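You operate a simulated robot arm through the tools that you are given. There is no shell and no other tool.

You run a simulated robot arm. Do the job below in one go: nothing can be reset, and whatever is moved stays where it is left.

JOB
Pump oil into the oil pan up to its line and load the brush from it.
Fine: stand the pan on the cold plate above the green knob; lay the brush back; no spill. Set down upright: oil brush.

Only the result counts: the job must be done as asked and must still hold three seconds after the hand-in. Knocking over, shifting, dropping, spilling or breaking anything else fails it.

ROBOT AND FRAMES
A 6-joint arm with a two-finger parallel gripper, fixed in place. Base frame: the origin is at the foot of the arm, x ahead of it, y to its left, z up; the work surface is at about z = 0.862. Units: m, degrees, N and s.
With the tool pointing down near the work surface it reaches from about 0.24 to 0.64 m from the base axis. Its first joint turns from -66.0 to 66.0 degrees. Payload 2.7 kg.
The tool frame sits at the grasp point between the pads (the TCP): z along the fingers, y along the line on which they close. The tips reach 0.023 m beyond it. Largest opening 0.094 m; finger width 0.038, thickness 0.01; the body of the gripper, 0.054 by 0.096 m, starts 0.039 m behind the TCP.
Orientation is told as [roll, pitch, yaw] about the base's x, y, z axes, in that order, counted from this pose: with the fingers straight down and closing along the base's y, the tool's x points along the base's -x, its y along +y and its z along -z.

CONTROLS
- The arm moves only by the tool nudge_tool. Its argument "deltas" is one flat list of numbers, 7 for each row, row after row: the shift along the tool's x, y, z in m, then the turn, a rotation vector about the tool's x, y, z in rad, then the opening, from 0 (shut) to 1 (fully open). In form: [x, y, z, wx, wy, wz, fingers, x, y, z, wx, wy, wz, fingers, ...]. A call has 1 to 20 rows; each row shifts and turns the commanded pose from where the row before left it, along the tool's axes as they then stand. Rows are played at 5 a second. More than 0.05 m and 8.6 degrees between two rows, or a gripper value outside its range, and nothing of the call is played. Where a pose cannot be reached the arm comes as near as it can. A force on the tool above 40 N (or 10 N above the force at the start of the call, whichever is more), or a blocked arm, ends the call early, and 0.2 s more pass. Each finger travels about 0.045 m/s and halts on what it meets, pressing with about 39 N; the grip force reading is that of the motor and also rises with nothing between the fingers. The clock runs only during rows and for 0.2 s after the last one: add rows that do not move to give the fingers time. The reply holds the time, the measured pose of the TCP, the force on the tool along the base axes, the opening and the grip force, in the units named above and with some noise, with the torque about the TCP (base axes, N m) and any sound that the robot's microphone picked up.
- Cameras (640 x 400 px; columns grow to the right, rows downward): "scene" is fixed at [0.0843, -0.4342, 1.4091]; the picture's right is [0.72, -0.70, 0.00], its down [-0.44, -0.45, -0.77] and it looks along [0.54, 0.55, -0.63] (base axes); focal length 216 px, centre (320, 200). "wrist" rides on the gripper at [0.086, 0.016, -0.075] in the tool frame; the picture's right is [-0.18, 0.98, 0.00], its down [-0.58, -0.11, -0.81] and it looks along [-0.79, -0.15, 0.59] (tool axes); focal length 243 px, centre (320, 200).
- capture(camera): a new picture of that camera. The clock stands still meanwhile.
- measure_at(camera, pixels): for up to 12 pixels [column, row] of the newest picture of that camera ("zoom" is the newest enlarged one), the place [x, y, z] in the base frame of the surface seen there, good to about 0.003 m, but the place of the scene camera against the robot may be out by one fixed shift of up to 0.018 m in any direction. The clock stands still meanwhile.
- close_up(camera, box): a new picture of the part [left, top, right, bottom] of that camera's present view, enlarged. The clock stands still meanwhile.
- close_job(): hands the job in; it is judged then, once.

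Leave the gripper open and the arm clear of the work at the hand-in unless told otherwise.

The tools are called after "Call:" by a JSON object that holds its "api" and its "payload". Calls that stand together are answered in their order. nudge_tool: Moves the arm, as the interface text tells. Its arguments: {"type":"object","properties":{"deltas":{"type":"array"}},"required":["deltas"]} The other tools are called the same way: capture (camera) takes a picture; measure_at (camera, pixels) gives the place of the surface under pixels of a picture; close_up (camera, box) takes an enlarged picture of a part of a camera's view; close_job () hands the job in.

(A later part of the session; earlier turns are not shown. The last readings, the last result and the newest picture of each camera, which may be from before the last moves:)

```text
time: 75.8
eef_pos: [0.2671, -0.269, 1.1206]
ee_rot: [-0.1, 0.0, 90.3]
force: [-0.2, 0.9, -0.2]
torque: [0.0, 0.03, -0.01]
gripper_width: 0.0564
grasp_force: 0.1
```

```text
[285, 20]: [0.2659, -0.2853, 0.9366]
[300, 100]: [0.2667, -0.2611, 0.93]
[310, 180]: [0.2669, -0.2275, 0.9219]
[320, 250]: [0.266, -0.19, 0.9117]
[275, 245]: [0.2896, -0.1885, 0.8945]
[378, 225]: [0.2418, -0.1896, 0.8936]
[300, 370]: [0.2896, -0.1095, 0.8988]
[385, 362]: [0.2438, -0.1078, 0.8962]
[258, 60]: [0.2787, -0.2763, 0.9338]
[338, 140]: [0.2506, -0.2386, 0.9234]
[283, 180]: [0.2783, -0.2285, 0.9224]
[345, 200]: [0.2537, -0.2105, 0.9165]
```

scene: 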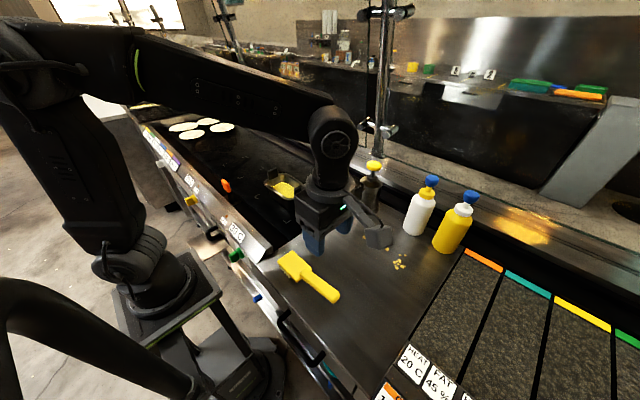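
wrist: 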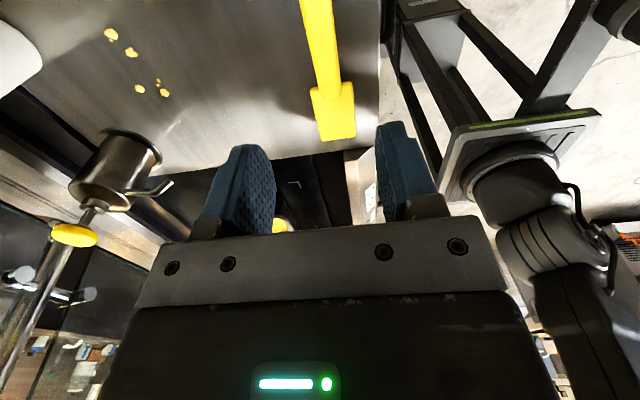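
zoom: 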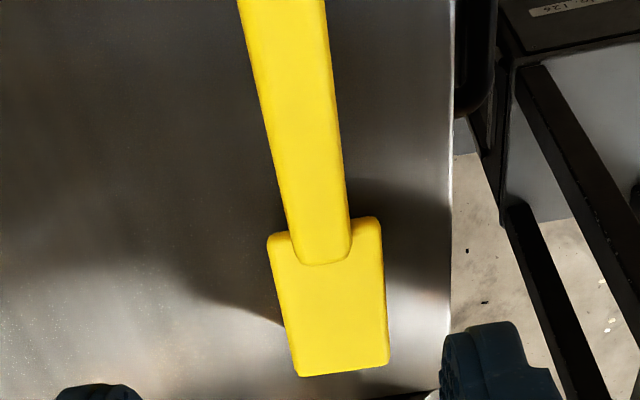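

The brush points straight along y: handle centre x≈0.266 and about 25 mm wide, head 48×81 mm centred at (0.266,-0.1485). I'll grip near the handle's end at y≈-0.2755 so the fingers stay outside the pan when dipping. First I'll go down to z≈0.98 above the handle.

Call:
{"api": "nudge_tool", "payload": {"deltas": [0.0065, 0.0008, 0.03, 0, 0, 0, 0.6, 0, 0, 0.04, 0, 0, 0, 0.6, 0, 0, 0.04, 0, 0, 0, 0.6, 0, 0, 0.03, 0, 0, 0, 0.6, 0, 0, 0, 0, 0, 0, 0.6]}}

Call:
{"api": "capture", "payload": {"camera": "wrist"}}

Call:
{"api": "close_up", "payload": {"camera": "scene", "box": [260, 200, 400, 310]}}

```text
time: 77.0
eef_pos: [0.2651, -0.2764, 0.98]
ee_rot: [-0.1, 0.0, 90.1]
force: [-0.2, 0.8, -0.9]
torque: [-0.06, 0.02, 0.0]
gripper_width: 0.0561
grasp_force: 0.1
```

```text
taken
```

wrist: 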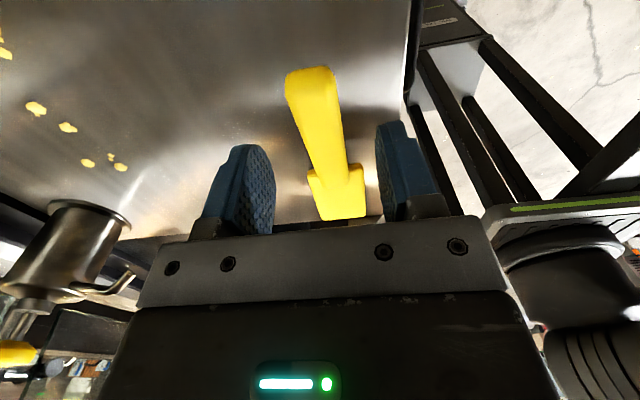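

```text
3.64 times, centred on (330, 255) of scene
```

zoom: 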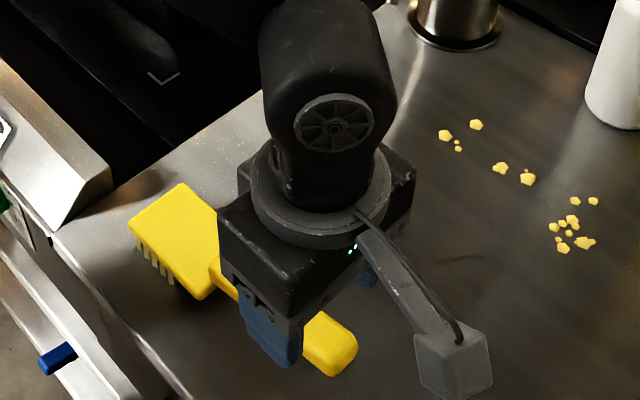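

The handle lies between the fingers with room on both sides. I'll descend 48 mm to z≈0.932 and close gently.

Call:
{"api": "nudge_tool", "payload": {"deltas": [0, -0.0008, 0.02, 0, 0, 0, 0.6, 0, 0, 0.018, 0, 0, 0, 0.6, 0, 0, 0.01, 0, 0, 0, 0.6, 0, 0, 0, 0, 0, 0, 0.6, 0, 0, 0, 0, 0, 0, 0.45, 0, 0, 0, 0, 0, 0, 0.35, 0, 0, 0, 0, 0, 0, 0.25, 0, 0, 0, 0, 0, 0, 0.1, 0, 0, 0, 0, 0, 0, 0, 0, 0, 0, 0, 0, 0, 0]}}

Call:
{"api": "capture", "payload": {"camera": "wrist"}}

Call:
{"api": "close_up", "payload": {"camera": "scene", "box": [260, 200, 400, 310]}}

```text
time: 79.2
eef_pos: [0.2664, -0.276, 0.9308]
ee_rot: [-0.1, 0.0, 90.1]
force: [0.0, -0.6, -0.2]
torque: [-0.14, 0.02, 0.0]
gripper_width: 0.0274
grasp_force: 39.0
```

```text
taken
```

wrist: 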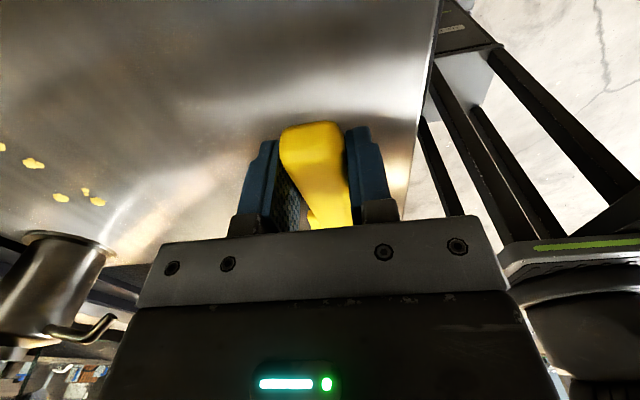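

```text
3.64 times, centred on (330, 255) of scene
```

zoom: 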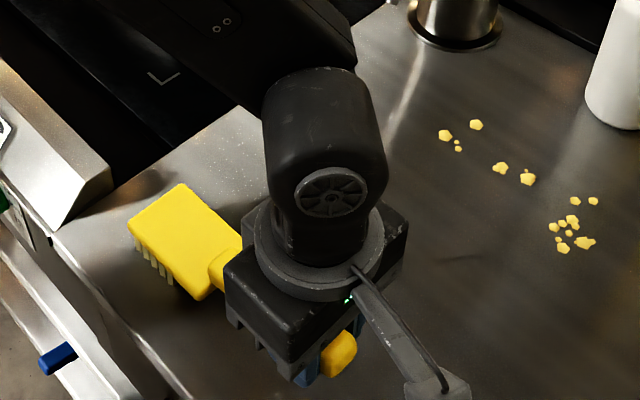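

The handle is held at 27.4 mm and 39 N, and the head has not moved. I'll lift 20 mm slowly and check that the brush follows without drooping.

Call:
{"api": "nudge_tool", "payload": {"deltas": [0, 0, -0.003, 0, 0, 0, 0, 0, 0, -0.005, 0, 0, 0, 0, 0, 0, -0.006, 0, 0, 0, 0, 0, 0, -0.006, 0, 0, 0, 0, 0, 0, 0, 0, 0, 0, 0]}}

Call:
{"api": "close_up", "payload": {"camera": "scene", "box": [260, 200, 400, 310]}}

```text
time: 80.4
eef_pos: [0.267, -0.276, 0.9515]
ee_rot: [-0.1, 0.0, 90.1]
force: [0.2, 0.6, -1.1]
torque: [-0.17, 0.01, -0.06]
gripper_width: 0.0275
grasp_force: 39.2
```

```text
3.64 times, centred on (330, 255) of scene
```

zoom: 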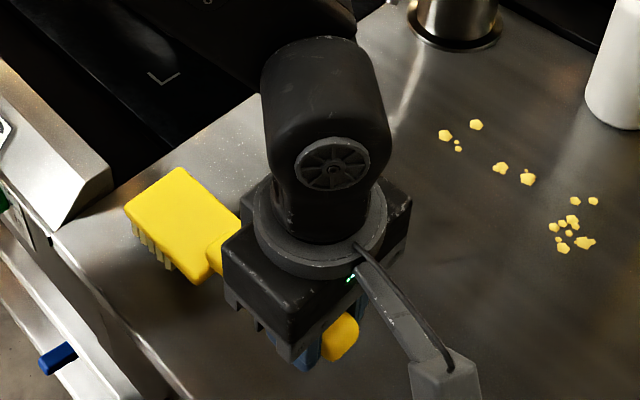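

The brush came up with the gripper. I'll measure the head's top corners to see whether it is level.

Call:
{"api": "measure_at", "payload": {"camera": "zoom", "pixels": [[180, 175], [130, 210], [190, 270], [235, 215], [180, 220], [160, 195], [210, 240], [200, 200], [170, 240], [225, 215]]}}

```text
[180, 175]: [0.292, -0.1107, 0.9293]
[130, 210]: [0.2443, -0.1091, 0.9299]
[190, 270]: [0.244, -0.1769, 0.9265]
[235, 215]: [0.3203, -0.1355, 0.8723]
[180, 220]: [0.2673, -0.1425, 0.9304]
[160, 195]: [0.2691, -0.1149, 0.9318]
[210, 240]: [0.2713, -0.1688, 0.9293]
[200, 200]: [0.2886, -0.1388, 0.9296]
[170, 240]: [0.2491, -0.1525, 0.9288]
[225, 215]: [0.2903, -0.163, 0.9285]
```

The head is level with its top at about 0.919. I'll lift to z≈1.08 and carry the dry brush over to the pan, ending with the TCP at about (0.405,0.040) and still yaw 90.

Call:
{"api": "nudge_tool", "payload": {"deltas": [0, 0, -0.03, 0, 0, 0, 0, 0, 0, -0.035, 0, 0, 0, 0, 0, 0, -0.035, 0, 0, 0, 0, 0, 0, -0.03, 0, 0, 0, 0, -0.03955, -0.01733, 0, 0, 0, 0, 0, -0.03955, -0.01733, 0, 0, 0, 0, 0, -0.03955, -0.01733, 0, 0, 0, 0, 0, -0.03955, -0.01733, 0, 0, 0, 0, 0, -0.03955, -0.01733, 0, 0, 0, 0, 0, -0.03955, -0.01733, 0, 0, 0, 0, 0, -0.03955, -0.01733, 0, 0, 0, 0, 0, -0.03955, -0.01733, 0, 0, 0, 0, 0, 0, 0, 0, 0, 0, 0, 0]}}

Call:
{"api": "nudge_tool", "payload": {"deltas": [0, 0, 0, 0, 0, 0.1338, 0, 0, 0, 0, 0, 0, 0.1338, 0, 0, 0, 0, 0, 0, 0.1338, 0, 0, 0, 0, 0, 0.0873, 0, 0, 0, 0, 0, 0, 0.0873, 0, 0, 0, 0, 0, 0, 0, 0, 0]}}

Call:
{"api": "capture", "payload": {"camera": "wrist"}}

Call:
{"api": "close_up", "payload": {"camera": "scene", "box": [230, 110, 370, 240]}}

```text
time: 83.2
eef_pos: [0.4049, 0.0416, 1.0813]
ee_rot: [-0.1, 0.1, 90.1]
force: [-0.1, 0.0, -1.2]
torque: [-0.14, 0.02, 0.0]
gripper_width: 0.0275
grasp_force: 38.8
```

```text
time: 84.6
eef_pos: [0.4033, 0.0417, 1.0821]
ee_rot: [-0.1, 10.0, 67.0]
force: [0.1, 0.0, -0.9]
torque: [-0.12, 0.06, 0.02]
gripper_width: 0.0274
grasp_force: 38.8
```

```text
taken
```

wrist: 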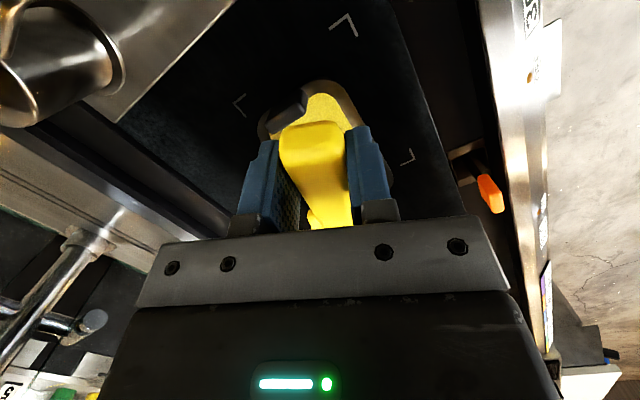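

```text
3.08 times, centred on (300, 175) of scene
```

zoom: 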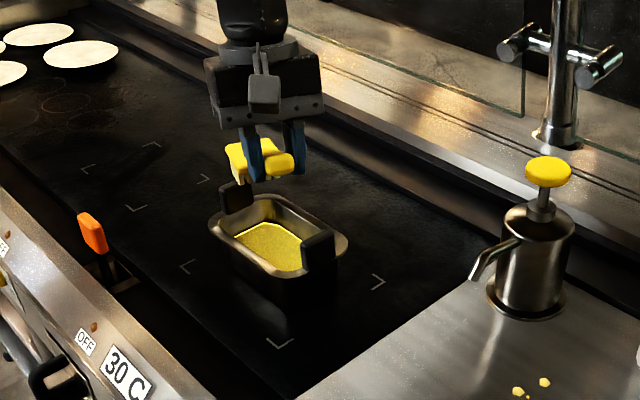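

The brush is above the pan at yaw 67°, tilted 10°. The wrist view shows the -y tab at (285,112), just left of the handle. I'll zoom in the scene camera on the brush head and measure it and the pan together.

Call:
{"api": "close_up", "payload": {"camera": "scene", "box": [265, 140, 335, 210]}}

Call:
{"api": "measure_at", "payload": {"camera": "wrist", "pixels": [[278, 115], [290, 103], [300, 95], [265, 130], [320, 85], [340, 92], [355, 108], [345, 25], [240, 105], [410, 160], [330, 110], [310, 140]]}}

```text
5.71 times, centred on (300, 175) of scene
```

zoom: 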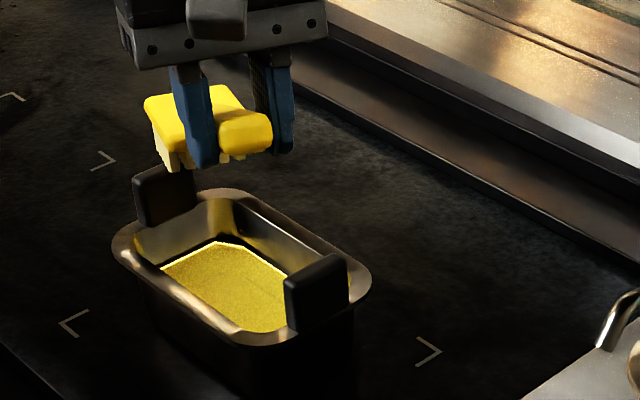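

```text
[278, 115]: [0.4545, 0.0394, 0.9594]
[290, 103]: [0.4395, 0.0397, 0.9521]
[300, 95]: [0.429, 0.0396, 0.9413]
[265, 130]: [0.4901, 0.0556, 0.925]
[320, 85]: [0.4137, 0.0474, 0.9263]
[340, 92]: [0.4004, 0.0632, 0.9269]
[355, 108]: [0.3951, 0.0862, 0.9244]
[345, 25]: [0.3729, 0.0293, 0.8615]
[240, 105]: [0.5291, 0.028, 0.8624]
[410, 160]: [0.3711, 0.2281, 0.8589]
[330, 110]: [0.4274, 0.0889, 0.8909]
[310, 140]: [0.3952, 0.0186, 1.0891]
```

The zone marks confirm the zone's centre at (0.4505,0.1285), and the pan's -y tab outer face is at y≈0.040. Now I'll measure the brush head and pan rim in the scene zoom.

Call:
{"api": "measure_at", "payload": {"camera": "zoom", "pixels": [[150, 105], [225, 90], [165, 125], [240, 105], [245, 140], [265, 125], [160, 195], [315, 285], [125, 240], [355, 300], [240, 195], [220, 245]]}}

```text
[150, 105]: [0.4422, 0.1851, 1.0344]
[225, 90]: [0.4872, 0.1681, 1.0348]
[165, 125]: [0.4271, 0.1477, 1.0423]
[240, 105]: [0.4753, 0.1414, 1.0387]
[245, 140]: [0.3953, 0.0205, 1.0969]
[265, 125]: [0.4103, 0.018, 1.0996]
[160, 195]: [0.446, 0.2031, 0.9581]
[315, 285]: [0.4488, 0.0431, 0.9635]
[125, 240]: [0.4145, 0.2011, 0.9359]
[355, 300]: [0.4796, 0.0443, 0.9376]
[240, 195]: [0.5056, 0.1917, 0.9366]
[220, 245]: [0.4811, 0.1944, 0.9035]
```

The head sits where I expect it, centred over the pan at about (0.448,0.146), with no slip. I'll descend 57 mm so the bristles are just at rim height, then look again.

Call:
{"api": "nudge_tool", "payload": {"deltas": [-0.0021, -0.0013, 0.0149, 0, 0, 0, 0, -0.0026, 0, 0.0148, 0, 0, 0, 0, -0.0026, 0, 0.0148, 0, 0, 0, 0, -0.0021, 0, 0.0118, 0, 0, 0, 0, 0, 0, 0, 0, 0, 0, 0]}}

Call:
{"api": "close_up", "payload": {"camera": "scene", "box": [265, 140, 335, 210]}}

Call:
{"api": "capture", "payload": {"camera": "wrist"}}

```text
time: 85.8
eef_pos: [0.4053, 0.0409, 1.024]
ee_rot: [-0.1, 9.9, 67.1]
force: [0.5, -1.4, -0.6]
torque: [-0.18, 0.05, -0.06]
gripper_width: 0.0271
grasp_force: 39.0
```

```text
5.71 times, centred on (300, 175) of scene
```

zoom: 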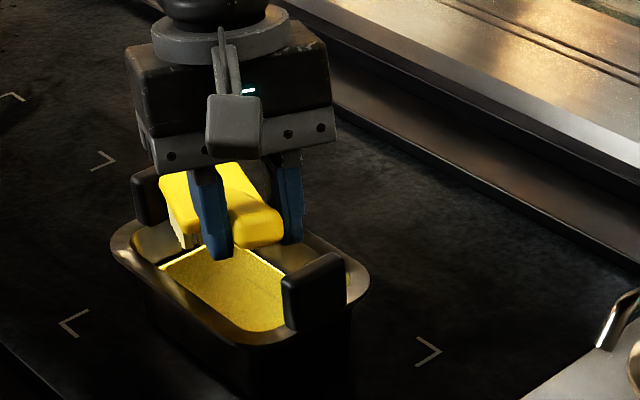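

```text
taken
```

wrist: 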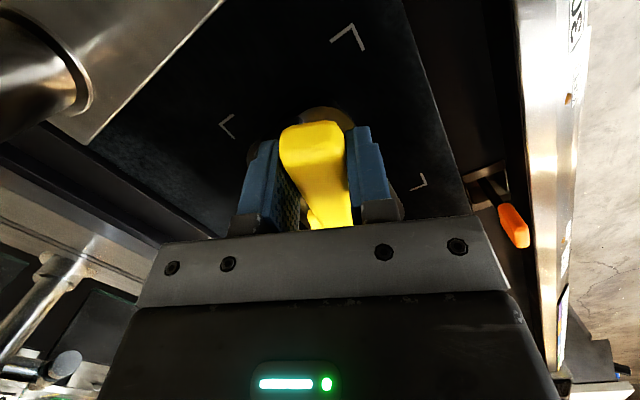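

The bristles are just entering the pan's opening. I'll zoom in further to judge the distance between the head and the +y end and sides.

Call:
{"api": "close_up", "payload": {"camera": "scene", "box": [282, 160, 322, 200]}}

```text
10.00 times, centred on (302, 180) of scene
```

zoom: 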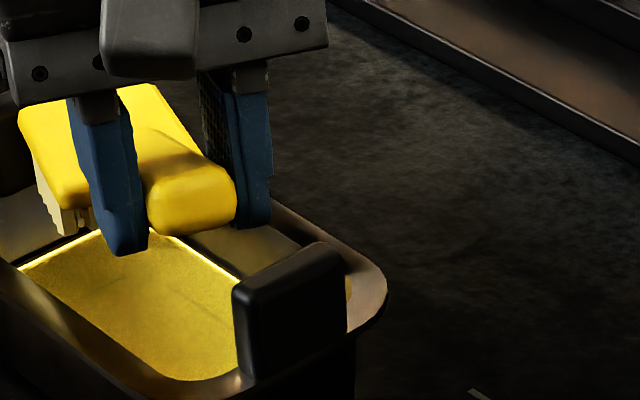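

I'll shift the zoom left to include the pan's near side and +y tab.

Call:
{"api": "close_up", "payload": {"camera": "scene", "box": [268, 158, 312, 202]}}

```text
9.09 times, centred on (290, 180) of scene
```

zoom: 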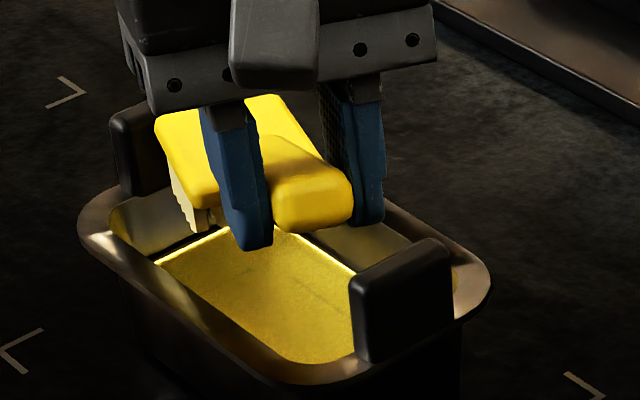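

Call:
{"api": "measure_at", "payload": {"camera": "zoom", "pixels": [[165, 130], [180, 160], [205, 195], [175, 195], [205, 225], [190, 205], [275, 110], [120, 125], [145, 175], [90, 225], [425, 245], [470, 280]]}}

```text
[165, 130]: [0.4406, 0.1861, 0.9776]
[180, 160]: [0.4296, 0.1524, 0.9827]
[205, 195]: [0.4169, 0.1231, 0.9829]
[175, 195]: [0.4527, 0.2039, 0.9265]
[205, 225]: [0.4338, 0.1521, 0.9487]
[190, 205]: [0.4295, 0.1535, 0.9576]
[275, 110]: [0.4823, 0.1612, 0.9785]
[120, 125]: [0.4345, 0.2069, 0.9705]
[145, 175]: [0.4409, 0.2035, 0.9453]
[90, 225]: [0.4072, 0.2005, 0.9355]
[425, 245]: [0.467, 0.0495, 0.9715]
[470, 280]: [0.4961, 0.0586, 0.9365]
```

In the scene frame the head is aligned with the pan to within 2 mm. I'll nudge 1.5 mm toward +x and descend 34 mm so the bristles just reach the oil surface, watching the force.

Call:
{"api": "nudge_tool", "payload": {"deltas": [-0.0023, -0.0014, 0.0097, 0, 0, 0, 0, -0.0014, 0, 0.0079, 0, 0, 0, 0, -0.0014, 0, 0.0079, 0, 0, 0, 0, -0.0014, 0, 0.0079, 0, 0, 0, 0, 0, 0, 0, 0, 0, 0, 0]}}

Call:
{"api": "close_up", "payload": {"camera": "scene", "box": [268, 158, 312, 202]}}

```text
time: 87.0
eef_pos: [0.4066, 0.0401, 0.9929]
ee_rot: [-0.2, 9.8, 67.1]
force: [-1.8, -4.3, 9.2]
torque: [1.05, -0.59, -0.02]
gripper_width: 0.0278
grasp_force: 39.4
```

```text
9.09 times, centred on (290, 180) of scene
```

zoom: 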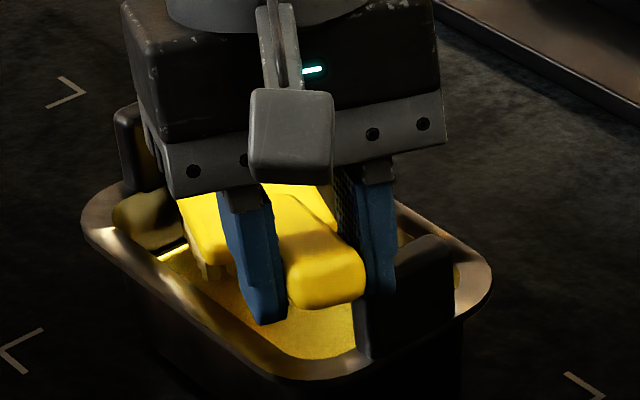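

The force rose to 9 N with a torque that points to the head's front-right corner touching the pan's inner corner. I'll raise 12 mm at once and re-check the alignment and the pan.

Call:
{"api": "nudge_tool", "payload": {"deltas": [0.00104, 0, -0.0059, 0, 0, 0, 0, 0.00104, 0, -0.0059, 0, 0, 0, 0, 0, 0, 0, 0, 0, 0, 0]}}

Call:
{"api": "close_up", "payload": {"camera": "scene", "box": [268, 158, 312, 202]}}

```text
time: 87.8
eef_pos: [0.4068, 0.0405, 1.0027]
ee_rot: [0.0, 10.0, 67.1]
force: [-0.3, -0.8, -1.5]
torque: [-0.24, 0.07, -0.04]
gripper_width: 0.0275
grasp_force: 38.9
```

```text
9.09 times, centred on (290, 180) of scene
```

zoom: 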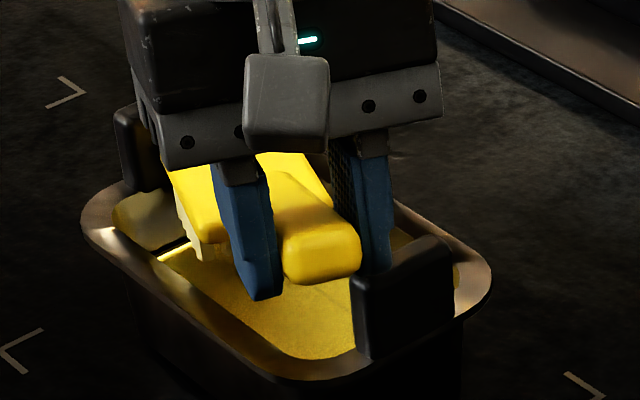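

The pan moved only about 1–2 mm. I'll measure pan and brush features here to get their relative position.

Call:
{"api": "measure_at", "payload": {"camera": "zoom", "pixels": [[185, 190], [205, 225], [225, 250], [195, 240], [300, 165], [325, 195], [120, 125], [90, 215], [440, 240], [480, 290], [385, 215], [175, 310]]}}

Call:
{"api": "capture", "payload": {"camera": "wrist"}}

```text
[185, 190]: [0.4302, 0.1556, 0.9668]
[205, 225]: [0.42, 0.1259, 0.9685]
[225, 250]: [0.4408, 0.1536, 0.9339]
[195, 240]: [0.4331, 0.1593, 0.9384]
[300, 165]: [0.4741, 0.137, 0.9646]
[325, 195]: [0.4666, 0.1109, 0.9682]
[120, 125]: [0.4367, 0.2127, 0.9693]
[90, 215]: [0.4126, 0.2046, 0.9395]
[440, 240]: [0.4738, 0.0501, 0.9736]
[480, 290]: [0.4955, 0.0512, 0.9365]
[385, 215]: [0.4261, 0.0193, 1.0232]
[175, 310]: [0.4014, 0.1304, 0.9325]
```

```text
taken
```

wrist: 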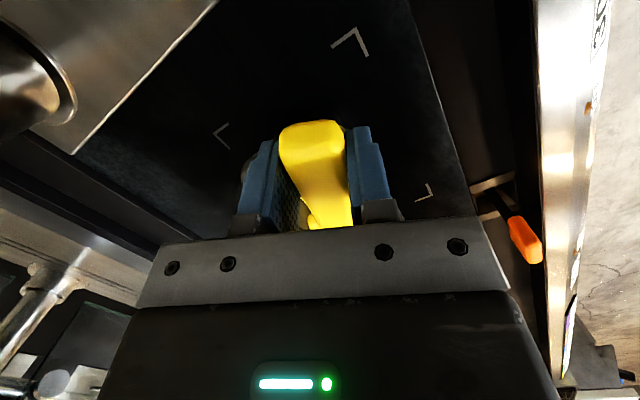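

In the scene frame the head is centred, so the pan is simply too narrow for this diagonal. A better way is to keep the brush parallel to the pan (yaw 90) and tilt it about 21°, so the handle passes over the -y tab while the bristle centre still goes about 1 cm under the oil. I'll raise 10 cm and change the orientation.

Call:
{"api": "nudge_tool", "payload": {"deltas": [0.00578, 0, -0.0328, 0, 0, 0, 0, 0.00578, 0, -0.0328, 0, 0, 0, 0, 0.00578, 0, -0.0328, 0, 0, 0, 0, 0, 0, 0, 0, -0.0873, 0, 0, 0, 0, 0, 0, -0.0873, 0, 0, 0, 0, 0, 0, 0, -0.1338, 0, 0, 0, 0, 0, 0, -0.1338, 0, 0, 0, 0, 0, 0, -0.1338, 0, 0, 0, 0, 0, 0.1222, 0, 0, 0, 0, 0, 0, 0.1222, 0, 0, 0, 0, 0, 0, 0.1222, 0, 0, 0, 0, 0, 0, 0, 0, 0]}}

Call:
{"api": "close_up", "payload": {"camera": "scene", "box": [250, 120, 340, 210]}}

```text
time: 90.4
eef_pos: [0.4067, 0.0404, 1.1031]
ee_rot: [-0.1, 21.0, 90.1]
force: [0.3, 0.2, -1.1]
torque: [-0.12, -0.02, 0.01]
gripper_width: 0.0276
grasp_force: 39.1
```

```text
4.44 times, centred on (295, 165) of scene
```

zoom: 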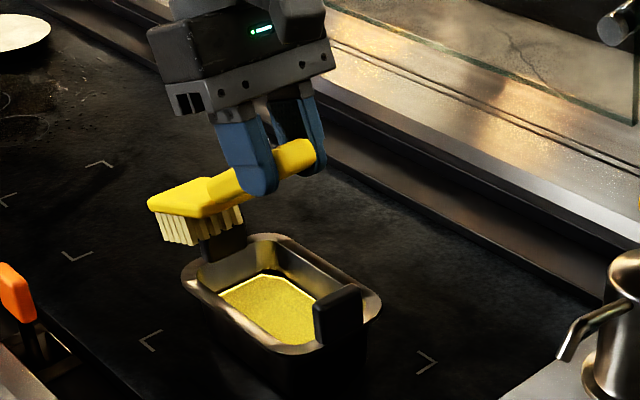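

Now the brush and its bristles are clearly seen above the pan, tilted 21°. I'll measure the head, the bristle bottoms and the pan for a precise offset.

Call:
{"api": "measure_at", "payload": {"camera": "zoom", "pixels": [[155, 203], [205, 182], [185, 240], [170, 225], [205, 215], [238, 215], [338, 300], [230, 240], [190, 275], [370, 310], [265, 240], [300, 350]]}}

Call:
{"api": "capture", "payload": {"camera": "wrist"}}

```text
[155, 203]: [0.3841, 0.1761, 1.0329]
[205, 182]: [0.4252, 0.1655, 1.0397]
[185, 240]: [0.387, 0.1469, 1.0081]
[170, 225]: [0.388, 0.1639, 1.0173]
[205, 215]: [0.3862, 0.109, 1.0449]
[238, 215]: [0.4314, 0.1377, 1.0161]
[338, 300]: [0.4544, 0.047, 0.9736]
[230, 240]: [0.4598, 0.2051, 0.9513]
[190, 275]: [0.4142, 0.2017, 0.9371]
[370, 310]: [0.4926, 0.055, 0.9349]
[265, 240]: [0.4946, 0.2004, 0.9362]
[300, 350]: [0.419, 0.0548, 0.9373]
```

```text
taken
```

wrist: 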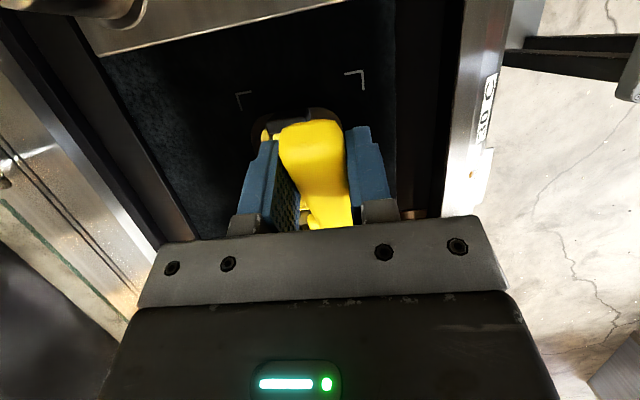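

The pan's centre is still about (0.450,0.128), and the brush agrees with its predicted place. I'll move to centre the head over the pan (TCP x 0.450, y 0.046) and descend 49 mm to just above the rim.

Call:
{"api": "nudge_tool", "payload": {"deltas": [-0.0027, -0.0217, -0.00105, 0, 0, 0, 0, -0.0027, -0.0217, -0.00105, 0, 0, 0, 0, 0, 0, 0, 0, 0, 0, 0, -0.00584, 0, 0.01522, 0, 0, 0, 0, -0.00584, 0, 0.01522, 0, 0, 0, 0, -0.00584, 0, 0.01522, 0, 0, 0, 0, 0, 0, 0, 0, 0, 0, 0]}}

Call:
{"api": "close_up", "payload": {"camera": "scene", "box": [265, 150, 325, 205]}}

```text
time: 92.0
eef_pos: [0.4513, 0.0476, 1.0548]
ee_rot: [-0.1, 21.0, 90.1]
force: [0.1, -0.9, -1.0]
torque: [-0.09, -0.01, 0.01]
gripper_width: 0.0272
grasp_force: 38.9
```

```text
7.27 times, centred on (295, 178) of scene
```

zoom: 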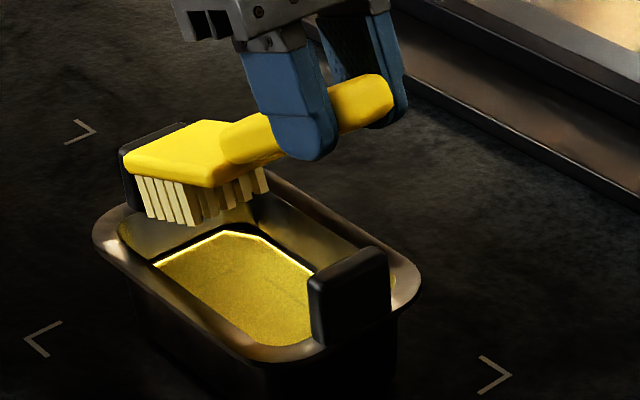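

The bristles are over the opening and the fingers are high above the -y tab. I'll descend another 30 mm and check forces.

Call:
{"api": "nudge_tool", "payload": {"deltas": [-0.00358, 0, 0.00934, 0, 0, 0, 0, -0.00358, 0, 0.00934, 0, 0, 0, 0, -0.00358, 0, 0.00934, 0, 0, 0, 0, 0, 0, 0, 0, 0, 0, 0]}}

Call:
{"api": "close_up", "payload": {"camera": "scene", "box": [265, 150, 325, 205]}}

```text
time: 93.0
eef_pos: [0.45, 0.0472, 1.0236]
ee_rot: [-0.1, 21.0, 90.1]
force: [0.1, -1.0, -1.6]
torque: [-0.13, 0.02, -0.01]
gripper_width: 0.0271
grasp_force: 38.7
```

```text
7.27 times, centred on (295, 178) of scene
```

zoom: 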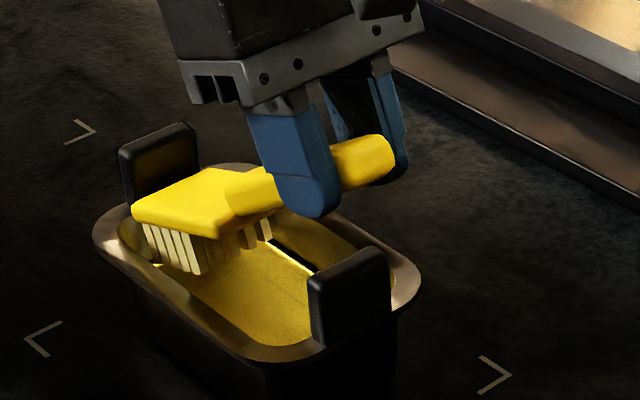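

No contact so far; the load is just the brush. I'll go down another 15 mm in 5 mm steps into the oil.

Call:
{"api": "nudge_tool", "payload": {"deltas": [-0.00179, 0, 0.00467, 0, 0, 0, 0, -0.00179, 0, 0.00467, 0, 0, 0, 0, -0.00179, 0, 0.00467, 0, 0, 0, 0, 0, 0, 0, 0, 0, 0, 0]}}

Call:
{"api": "close_up", "payload": {"camera": "scene", "box": [265, 150, 325, 205]}}

```text
time: 94.0
eef_pos: [0.4492, 0.0473, 1.0087]
ee_rot: [-0.2, 20.8, 90.1]
force: [0.6, -0.1, -2.0]
torque: [-0.11, 0.0, -0.01]
gripper_width: 0.0273
grasp_force: 39.1
```

```text
7.27 times, centred on (295, 178) of scene
```

zoom: 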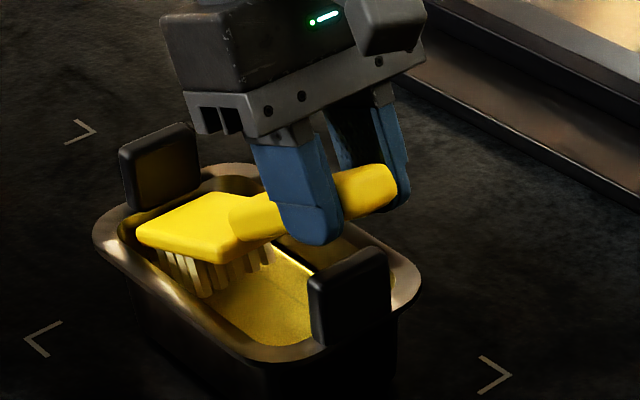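

The front bristles are in the oil and the force is still only the brush weight. I'll descend 10 mm more in 2.5 mm steps.

Call:
{"api": "nudge_tool", "payload": {"deltas": [-0.0009, 0, 0.00233, 0, 0, 0, 0, -0.0009, 0, 0.00233, 0, 0, 0, 0, -0.0009, 0, 0.00233, 0, 0, 0, 0, -0.0009, 0, 0.00233, 0, 0, 0, 0, 0, 0, 0, 0, 0, 0, 0]}}

Call:
{"api": "close_up", "payload": {"camera": "scene", "box": [265, 150, 325, 205]}}

```text
time: 95.2
eef_pos: [0.4508, 0.0466, 0.9987]
ee_rot: [0.0, 21.1, 90.1]
force: [0.0, -0.1, -1.4]
torque: [-0.08, -0.03, -0.01]
gripper_width: 0.0274
grasp_force: 39.1
```

```text
7.27 times, centred on (295, 178) of scene
```

zoom: 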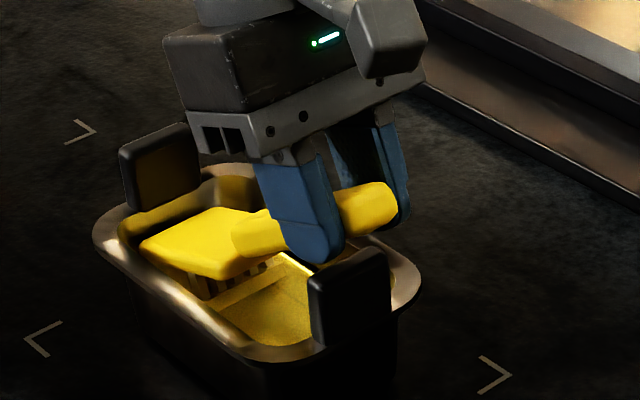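

The bristles are now mostly under the oil, with the bristle centre at about 0.889 against the oil at about 0.8945. I'll go 4 mm deeper in 2 mm steps, staying clear of the tab.

Call:
{"api": "nudge_tool", "payload": {"deltas": [-0.0007, 0, 0.00187, 0, 0, 0, 0, -0.0007, 0, 0.00187, 0, 0, 0, 0, 0, 0, 0, 0, 0, 0, 0]}}

Call:
{"api": "close_up", "payload": {"camera": "scene", "box": [270, 160, 315, 200]}}

```text
time: 96.0
eef_pos: [0.4494, 0.0468, 0.9942]
ee_rot: [-0.1, 20.9, 90.0]
force: [-0.3, 0.2, -2.3]
torque: [-0.11, -0.03, 0.0]
gripper_width: 0.0277
grasp_force: 38.9
```

```text
10.00 times, centred on (292, 180) of scene
```

zoom: 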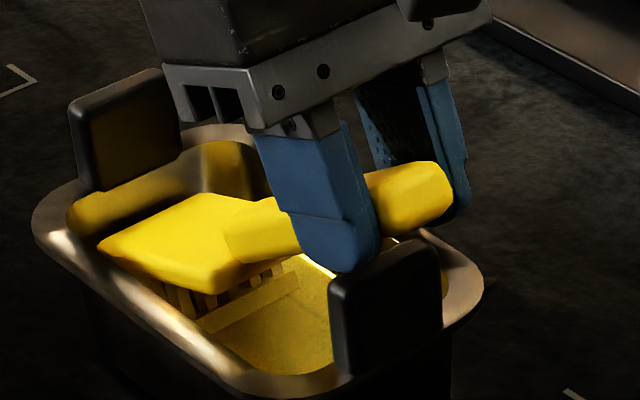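

The bristle centre is about 1 cm under the oil with no contact force. I'll go 1.5 mm deeper and dwell about 2 s to load the brush.

Call:
{"api": "nudge_tool", "payload": {"deltas": [-0.00054, 0, 0.0014, 0, 0, 0, 0, 0, 0, 0, 0, 0, 0, 0, 0, 0, 0, 0, 0, 0, 0, 0, 0, 0, 0, 0, 0, 0, 0, 0, 0, 0, 0, 0, 0, 0, 0, 0, 0, 0, 0, 0, 0, 0, 0, 0, 0, 0, 0, 0, 0, 0, 0, 0, 0, 0, 0, 0, 0, 0, 0, 0, 0, 0, 0, 0, 0, 0, 0, 0]}}

Call:
{"api": "close_up", "payload": {"camera": "scene", "box": [270, 160, 315, 200]}}

```text
time: 98.2
eef_pos: [0.4498, 0.0465, 0.9947]
ee_rot: [-0.2, 20.8, 90.1]
force: [1.0, -0.3, -0.9]
torque: [-0.11, 0.02, 0.02]
gripper_width: 0.0273
grasp_force: 38.9
```

```text
10.00 times, centred on (292, 180) of scene
```

zoom: 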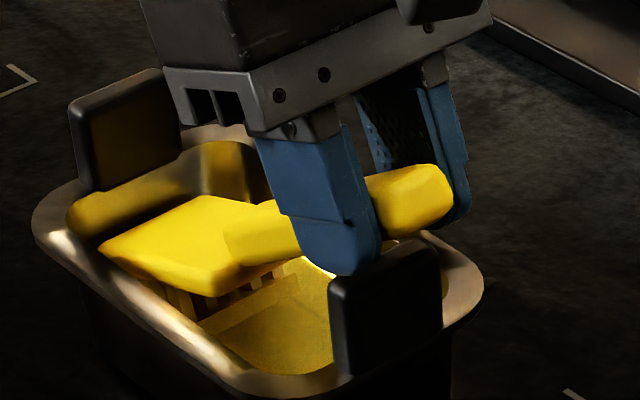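

The brush has soaked with no contact. I'll raise it slowly, 5 mm per step for 45 mm, then pause over the pan so any drops fall back in.

Call:
{"api": "nudge_tool", "payload": {"deltas": [0.00179, 0, -0.00467, 0, 0, 0, 0, 0.00179, 0, -0.00467, 0, 0, 0, 0, 0.00179, 0, -0.00467, 0, 0, 0, 0, 0.00179, 0, -0.00467, 0, 0, 0, 0, 0.00179, 0, -0.00467, 0, 0, 0, 0, 0.00179, 0, -0.00467, 0, 0, 0, 0, 0.00179, 0, -0.00467, 0, 0, 0, 0, 0.00179, 0, -0.00467, 0, 0, 0, 0, 0.00179, 0, -0.00467, 0, 0, 0, 0, 0, 0, 0, 0, 0, 0, 0, 0, 0, 0, 0, 0, 0, 0, 0, 0, 0, 0, 0, 0, 0, 0, 0, 0, 0, 0, 0, 0, 0, 0, 0, 0, 0, 0, 0, 0, 0, 0, 0, 0, 0, 0, 0]}}

Call:
{"api": "close_up", "payload": {"camera": "scene", "box": [265, 150, 325, 205]}}

```text
refused: deltas must hold 7 numbers for each row
```

```text
7.27 times, centred on (295, 178) of scene
```

zoom: 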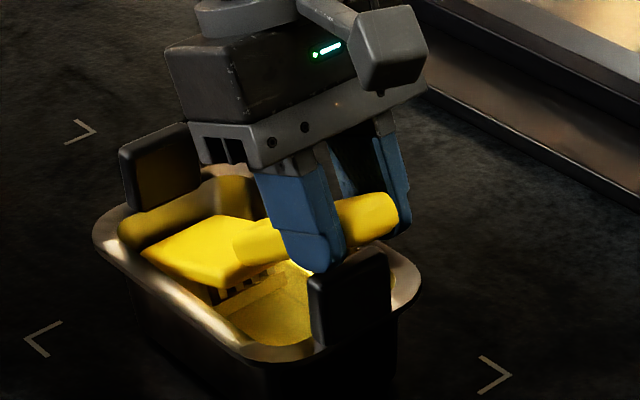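

The call was refused because I miscounted the numbers in the rows; nothing moved. I'll send the same slow raise with correct rows: nine of 5 mm and five of rest.

Call:
{"api": "nudge_tool", "payload": {"deltas": [0.00179, 0, -0.00467, 0, 0, 0, 0, 0.00179, 0, -0.00467, 0, 0, 0, 0, 0.00179, 0, -0.00467, 0, 0, 0, 0, 0.00179, 0, -0.00467, 0, 0, 0, 0, 0.00179, 0, -0.00467, 0, 0, 0, 0, 0.00179, 0, -0.00467, 0, 0, 0, 0, 0.00179, 0, -0.00467, 0, 0, 0, 0, 0.00179, 0, -0.00467, 0, 0, 0, 0, 0.00179, 0, -0.00467, 0, 0, 0, 0, 0, 0, 0, 0, 0, 0, 0, 0, 0, 0, 0, 0, 0, 0, 0, 0, 0, 0, 0, 0, 0, 0, 0, 0, 0, 0, 0, 0, 0, 0, 0, 0, 0, 0, 0]}}

Call:
{"api": "close_up", "payload": {"camera": "scene", "box": [265, 150, 325, 205]}}

```text
time: 101.2
eef_pos: [0.4518, 0.0468, 1.0386]
ee_rot: [-0.2, 20.9, 90.1]
force: [-0.7, 0.9, -1.2]
torque: [-0.09, 0.0, 0.0]
gripper_width: 0.0278
grasp_force: 39.3
```

```text
7.27 times, centred on (295, 178) of scene
```

zoom: 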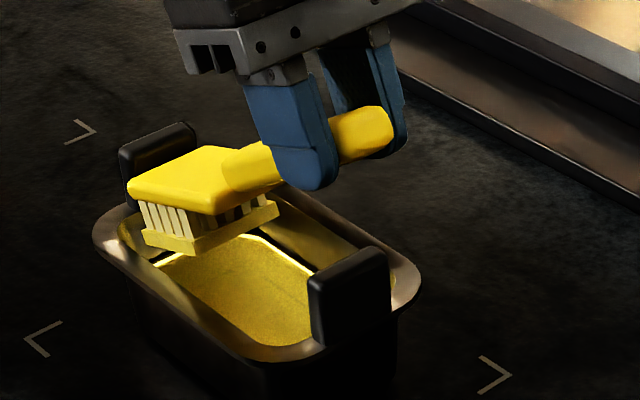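

A golden layer now coats the bristle bottoms, so the brush is loaded. I'll raise 60 mm more over the pan, level the brush again, and wait a moment there.

Call:
{"api": "nudge_tool", "payload": {"deltas": [0.00717, 0, -0.01867, 0, 0, 0, 0, 0.00717, 0, -0.01867, 0, 0, 0, 0, 0.00717, 0, -0.01867, 0, 0, 0, 0, 0, 0, 0, 0, -0.1222, 0, 0, 0, 0, 0, 0, -0.1222, 0, 0, 0, 0, 0, 0, -0.1222, 0, 0, 0, 0, 0, 0, 0, 0, 0, 0, 0, 0, 0, 0, 0, 0, 0, 0, 0, 0, 0, 0, 0]}}

Call:
{"api": "close_up", "payload": {"camera": "scene", "box": [250, 120, 340, 210]}}

```text
time: 103.2
eef_pos: [0.4497, 0.047, 1.1003]
ee_rot: [-0.1, -0.1, 90.1]
force: [-0.2, 0.2, -1.0]
torque: [-0.15, 0.02, -0.02]
gripper_width: 0.0275
grasp_force: 39.0
```

```text
4.44 times, centred on (295, 165) of scene
```

zoom: 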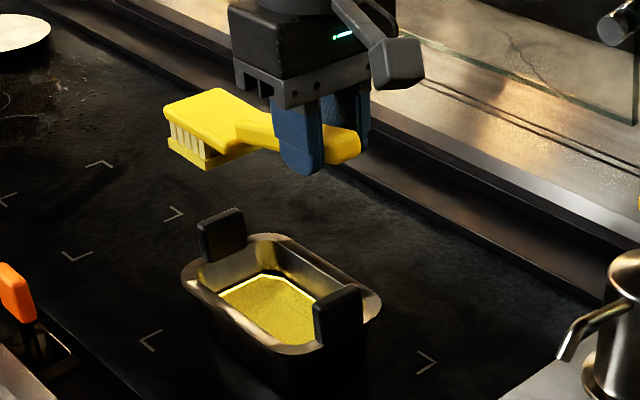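

The brush is level and loaded. Before carrying it back I'll check the pan's oil level at high zoom.

Call:
{"api": "close_up", "payload": {"camera": "scene", "box": [272, 172, 312, 197]}}

```text
16.00 times, centred on (292, 184) of scene
```

zoom: 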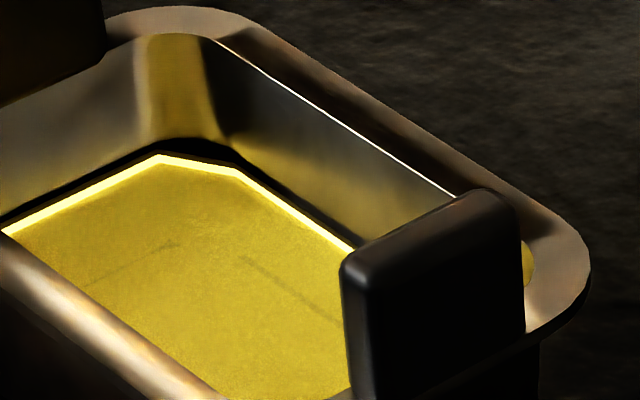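

The bright line is still partly covered, so the level is still at the line. I'll measure the numbers to be sure.

Call:
{"api": "measure_at", "payload": {"camera": "zoom", "pixels": [[120, 230], [200, 230], [250, 330], [150, 300], [220, 280], [300, 330], [180, 200], [80, 195], [160, 158], [230, 170], [300, 213], [340, 240]]}}

```text
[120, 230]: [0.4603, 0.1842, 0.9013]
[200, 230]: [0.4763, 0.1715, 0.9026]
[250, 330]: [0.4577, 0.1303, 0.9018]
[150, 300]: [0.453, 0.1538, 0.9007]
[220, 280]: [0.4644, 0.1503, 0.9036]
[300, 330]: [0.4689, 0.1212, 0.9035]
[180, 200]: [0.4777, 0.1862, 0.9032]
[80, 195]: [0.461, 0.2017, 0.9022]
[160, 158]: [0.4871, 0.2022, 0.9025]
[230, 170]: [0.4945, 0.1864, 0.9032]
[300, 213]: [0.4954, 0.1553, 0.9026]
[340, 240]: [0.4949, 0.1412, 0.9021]
```

Oil and line both read about 0.9025 in the scene camera, so the level is at the line. Now I'll carry the loaded brush back at z≈1.10 with smooth ramps to above its old place, TCP (0.266,-0.276).

Call:
{"api": "nudge_tool", "payload": {"deltas": [0.00695, 0.00396, 0, 0, 0, 0, 0, 0.01391, 0.00791, 0, 0, 0, 0, 0, 0.02086, 0.01187, 0, 0, 0, 0, 0, 0.02608, 0.01484, 0, 0, 0, 0, 0, 0.02608, 0.01484, 0, 0, 0, 0, 0, 0.02608, 0.01484, 0, 0, 0, 0, 0, 0.02608, 0.01484, 0, 0, 0, 0, 0, 0.02608, 0.01484, 0, 0, 0, 0, 0, 0.02608, 0.01484, 0, 0, 0, 0, 0, 0.02608, 0.01484, 0, 0, 0, 0, 0, 0.02608, 0.01484, 0, 0, 0, 0, 0, 0.02608, 0.01484, 0, 0, 0, 0, 0, 0.02086, 0.01187, 0, 0, 0, 0, 0, 0.01565, 0.0089, 0, 0, 0, 0, 0, 0.01008, 0.00574, 0, 0, 0, 0, 0, 0, 0, 0, 0, 0, 0, 0]}}

Call:
{"api": "capture", "payload": {"camera": "scene"}}

```text
time: 106.6
eef_pos: [0.2658, -0.2777, 1.0994]
ee_rot: [-0.1, 0.0, 90.1]
force: [0.1, 0.2, -1.0]
torque: [-0.14, 0.01, -0.03]
gripper_width: 0.0276
grasp_force: 39.2
```

```text
taken
```

scene: 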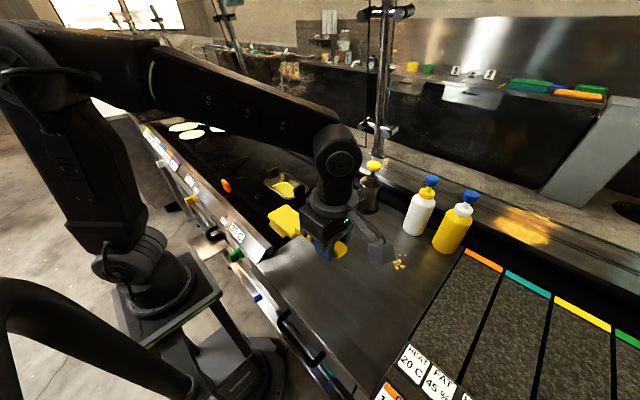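

No drops are visible on the way. I'll correct y by 1.5 mm and lower 155 mm to about 13 mm above the table contact.

Call:
{"api": "nudge_tool", "payload": {"deltas": [-0.0015, -0.0004, 0.03, 0, 0, 0, 0, 0, 0, 0.035, 0, 0, 0, 0, 0, 0, 0.035, 0, 0, 0, 0, 0, 0, 0.025, 0, 0, 0, 0, 0, 0, 0.018, 0, 0, 0, 0, 0, 0, 0.012, 0, 0, 0, 0, 0, 0, 0, 0, 0, 0, 0]}}

Call:
{"api": "close_up", "payload": {"camera": "scene", "box": [260, 200, 400, 310]}}

```text
time: 108.2
eef_pos: [0.2668, -0.2753, 0.9442]
ee_rot: [-0.1, -0.2, 90.1]
force: [-0.4, -0.3, -0.8]
torque: [-0.13, 0.02, -0.02]
gripper_width: 0.0276
grasp_force: 39.0
```

```text
3.64 times, centred on (330, 255) of scene
```

zoom: 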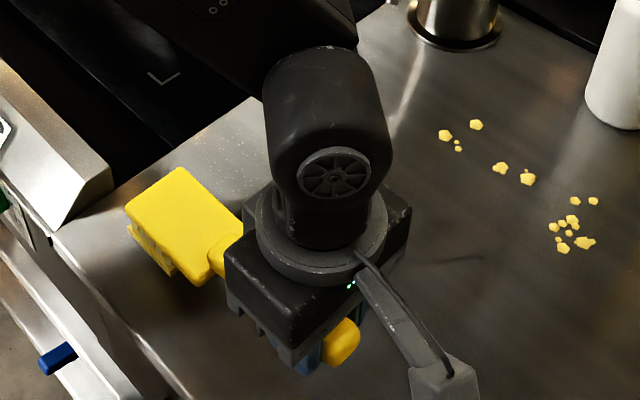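

The brush hovers about 13 mm above its place. I'll measure the head's top for level before setting down.

Call:
{"api": "measure_at", "payload": {"camera": "zoom", "pixels": [[180, 175], [130, 210], [190, 270], [180, 220], [160, 195], [205, 240], [200, 200], [170, 240], [230, 215], [215, 255]]}}

```text
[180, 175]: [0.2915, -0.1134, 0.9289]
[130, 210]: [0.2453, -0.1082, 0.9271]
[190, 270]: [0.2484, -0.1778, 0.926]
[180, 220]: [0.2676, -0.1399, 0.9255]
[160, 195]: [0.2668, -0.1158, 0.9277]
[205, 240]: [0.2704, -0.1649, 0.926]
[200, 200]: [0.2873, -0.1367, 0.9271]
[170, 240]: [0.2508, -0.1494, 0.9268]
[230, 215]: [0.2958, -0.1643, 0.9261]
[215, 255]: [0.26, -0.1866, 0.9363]
```

The front of the head is about 2° high; the earlier touch turned the brush slightly in the grip. I'll tilt the tool by +0.035 rad about its y to bring the bristles flat, then re-measure.

Call:
{"api": "nudge_tool", "payload": {"deltas": [0, 0, 0, 0, 0.035, 0, 0, 0, 0, 0, 0, 0, 0, 0]}}

Call:
{"api": "close_up", "payload": {"camera": "scene", "box": [265, 230, 335, 290]}}

```text
time: 108.8
eef_pos: [0.2673, -0.2758, 0.9446]
ee_rot: [-0.2, 1.9, 90.1]
force: [-0.2, -0.1, -1.9]
torque: [-0.09, 0.0, -0.02]
gripper_width: 0.0274
grasp_force: 39.1
```

```text
6.67 times, centred on (300, 260) of scene
```

zoom: 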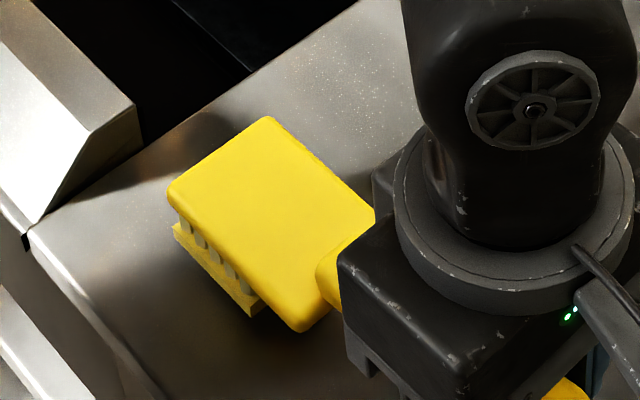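

Call:
{"api": "measure_at", "payload": {"camera": "zoom", "pixels": [[265, 130], [185, 185], [225, 160], [300, 310], [355, 220], [270, 220], [245, 180], [290, 260], [320, 200], [230, 230], [310, 280], [340, 235]]}}

```text
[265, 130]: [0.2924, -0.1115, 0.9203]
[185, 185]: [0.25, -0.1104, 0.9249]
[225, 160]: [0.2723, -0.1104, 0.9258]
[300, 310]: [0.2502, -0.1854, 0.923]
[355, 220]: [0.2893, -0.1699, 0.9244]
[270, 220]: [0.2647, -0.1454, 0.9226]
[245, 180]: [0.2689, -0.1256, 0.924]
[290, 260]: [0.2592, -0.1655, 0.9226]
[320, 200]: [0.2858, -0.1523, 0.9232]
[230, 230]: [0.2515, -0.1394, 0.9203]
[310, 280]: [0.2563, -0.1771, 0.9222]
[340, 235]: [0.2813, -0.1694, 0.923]
```

The head is level now, with its top at about 0.9125 true and the bristles about 14 mm above the table. I'll lower 12 mm, then in small steps.

Call:
{"api": "nudge_tool", "payload": {"deltas": [-0.0001, 0, 0.004, 0, 0, 0, 0, -0.0001, 0, 0.004, 0, 0, 0, 0, -0.0001, 0, 0.003, 0, 0, 0, 0, 0, 0, 0.001, 0, 0, 0, 0, 0, 0, 0, 0, 0, 0, 0]}}

```text
time: 110.0
eef_pos: [0.2667, -0.2758, 0.9319]
ee_rot: [-0.1, 1.8, 90.0]
force: [-0.3, -0.5, -1.5]
torque: [-0.11, -0.02, 0.0]
gripper_width: 0.0274
grasp_force: 38.9
```

Still only the brush weight. I'll lower in 0.7 mm steps to find contact.

Call:
{"api": "nudge_tool", "payload": {"deltas": [0, 0, 0.0007, 0, 0, 0, 0, 0, 0, 0.0007, 0, 0, 0, 0, 0, 0, 0, 0, 0, 0, 0]}}

```text
time: 110.8
eef_pos: [0.267, -0.2755, 0.9313]
ee_rot: [-0.1, 2.0, 90.1]
force: [-1.1, 1.0, 10.3]
torque: [1.25, 0.11, 0.09]
gripper_width: 0.0273
grasp_force: 39.5
```

Contact: 10 N, centred under the head. I'll ease up 0.6 mm so nothing springs when I let go.

Call:
{"api": "nudge_tool", "payload": {"deltas": [0, 0, -0.0006, 0, 0, 0, 0, 0, 0, 0, 0, 0, 0, 0]}}

```text
time: 111.4
eef_pos: [0.2676, -0.2764, 0.9308]
ee_rot: [-0.1, 2.0, 90.0]
force: [0.3, -0.3, 1.5]
torque: [0.1, 0.04, 0.02]
gripper_width: 0.0272
grasp_force: 38.9
```

The force is about 1.5 N, so the bristles just rest on the table. I'll open the fingers to 60 %, wait, and then rise straight up.

Call:
{"api": "nudge_tool", "payload": {"deltas": [0, 0, 0, 0, 0, 0, 0.3, 0, 0, 0, 0, 0, 0, 0.35, 0, 0, 0, 0, 0, 0, 0.45, 0, 0, 0, 0, 0, 0, 0.6, 0, 0, 0, 0, 0, 0, 0.6, 0.0003, 0, -0.01, 0, 0, 0, 0.6, 0.0007, 0, -0.02, 0, 0, 0, 0.6, 0.001, 0, -0.03, 0, 0, 0, 0.6, 0.001, 0, -0.03, 0, 0, 0, 0.6, 0.001, 0, -0.03, 0, 0, 0, 0.6, 0, 0, 0, 0, 0, 0, 0.6]}}

Call:
{"api": "close_up", "payload": {"camera": "scene", "box": [260, 200, 400, 310]}}

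Call:
{"api": "capture", "payload": {"camera": "wrist"}}

```text
time: 113.8
eef_pos: [0.2675, -0.2758, 1.0512]
ee_rot: [-0.1, 2.1, 90.1]
force: [-0.5, -0.7, 0.1]
torque: [-0.01, -0.01, 0.0]
gripper_width: 0.0563
grasp_force: 0.0
```

```text
3.64 times, centred on (330, 255) of scene
```

zoom: 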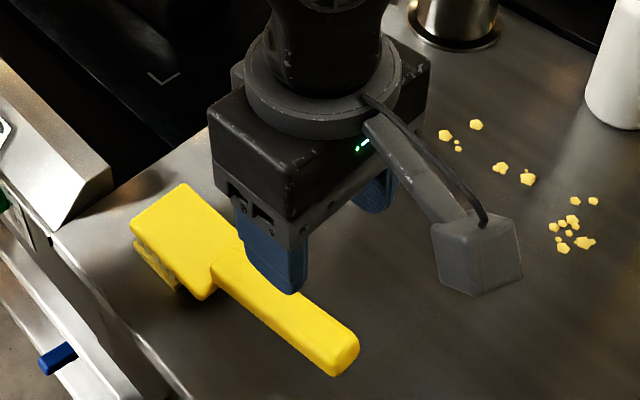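

```text
taken
```

wrist: 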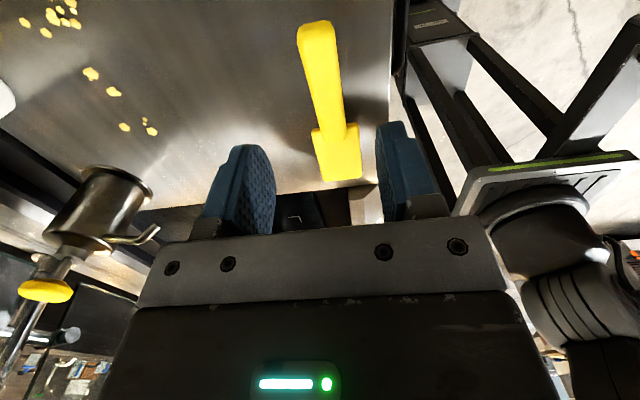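

The brush stands upright on its bristles in its old place. I'll rise further, straighten and turn the tool back, and open fully.

Call:
{"api": "nudge_tool", "payload": {"deltas": [0, 0, -0.04, 0, 0, 0, 0.8, 0, 0, -0.04, 0, -0.035, 0, 1, 0, 0, -0.04, 0, 0, 0, 1, 0, 0, -0.04, 0, 0, 0, 1, 0, 0, 0, 0, 0, 0.1428, 1, 0, 0, 0, 0, 0, 0.1428, 1, 0, 0, 0, 0, 0, 0.1428, 1, 0, 0, 0, 0, 0, 0.1428, 1, 0, 0, 0, 0, 0, 0.1428, 1, 0, 0, 0, 0, 0, 0.1428, 1, 0, 0, 0, 0, 0, 0.1428, 1, 0, 0, 0, 0, 0, 0.1428, 1, 0, 0, 0, 0, 0, 0.1428, 1, 0, 0, 0, 0, 0, 0.1428, 1, 0, 0, 0, 0, 0, 0.1428, 1, 0, 0, 0, 0, 0, 0, 1]}}

Call:
{"api": "capture", "payload": {"camera": "scene"}}

```text
time: 117.2
eef_pos: [0.2668, -0.2717, 1.2122]
ee_rot: [0.1, -0.2, 0.0]
force: [-1.2, 0.4, 0.7]
torque: [0.01, -0.02, 0.01]
gripper_width: 0.094
grasp_force: 0.1
```

```text
taken
```

scene: 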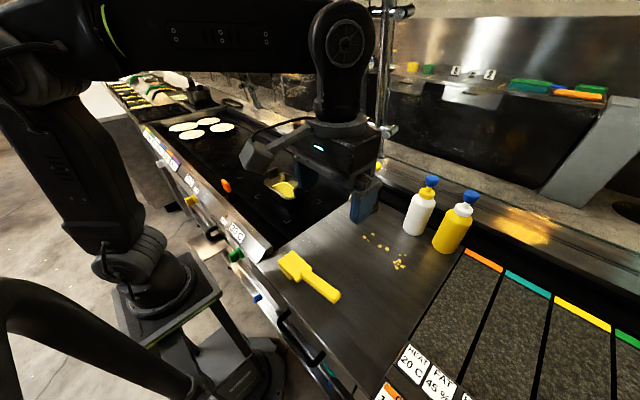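

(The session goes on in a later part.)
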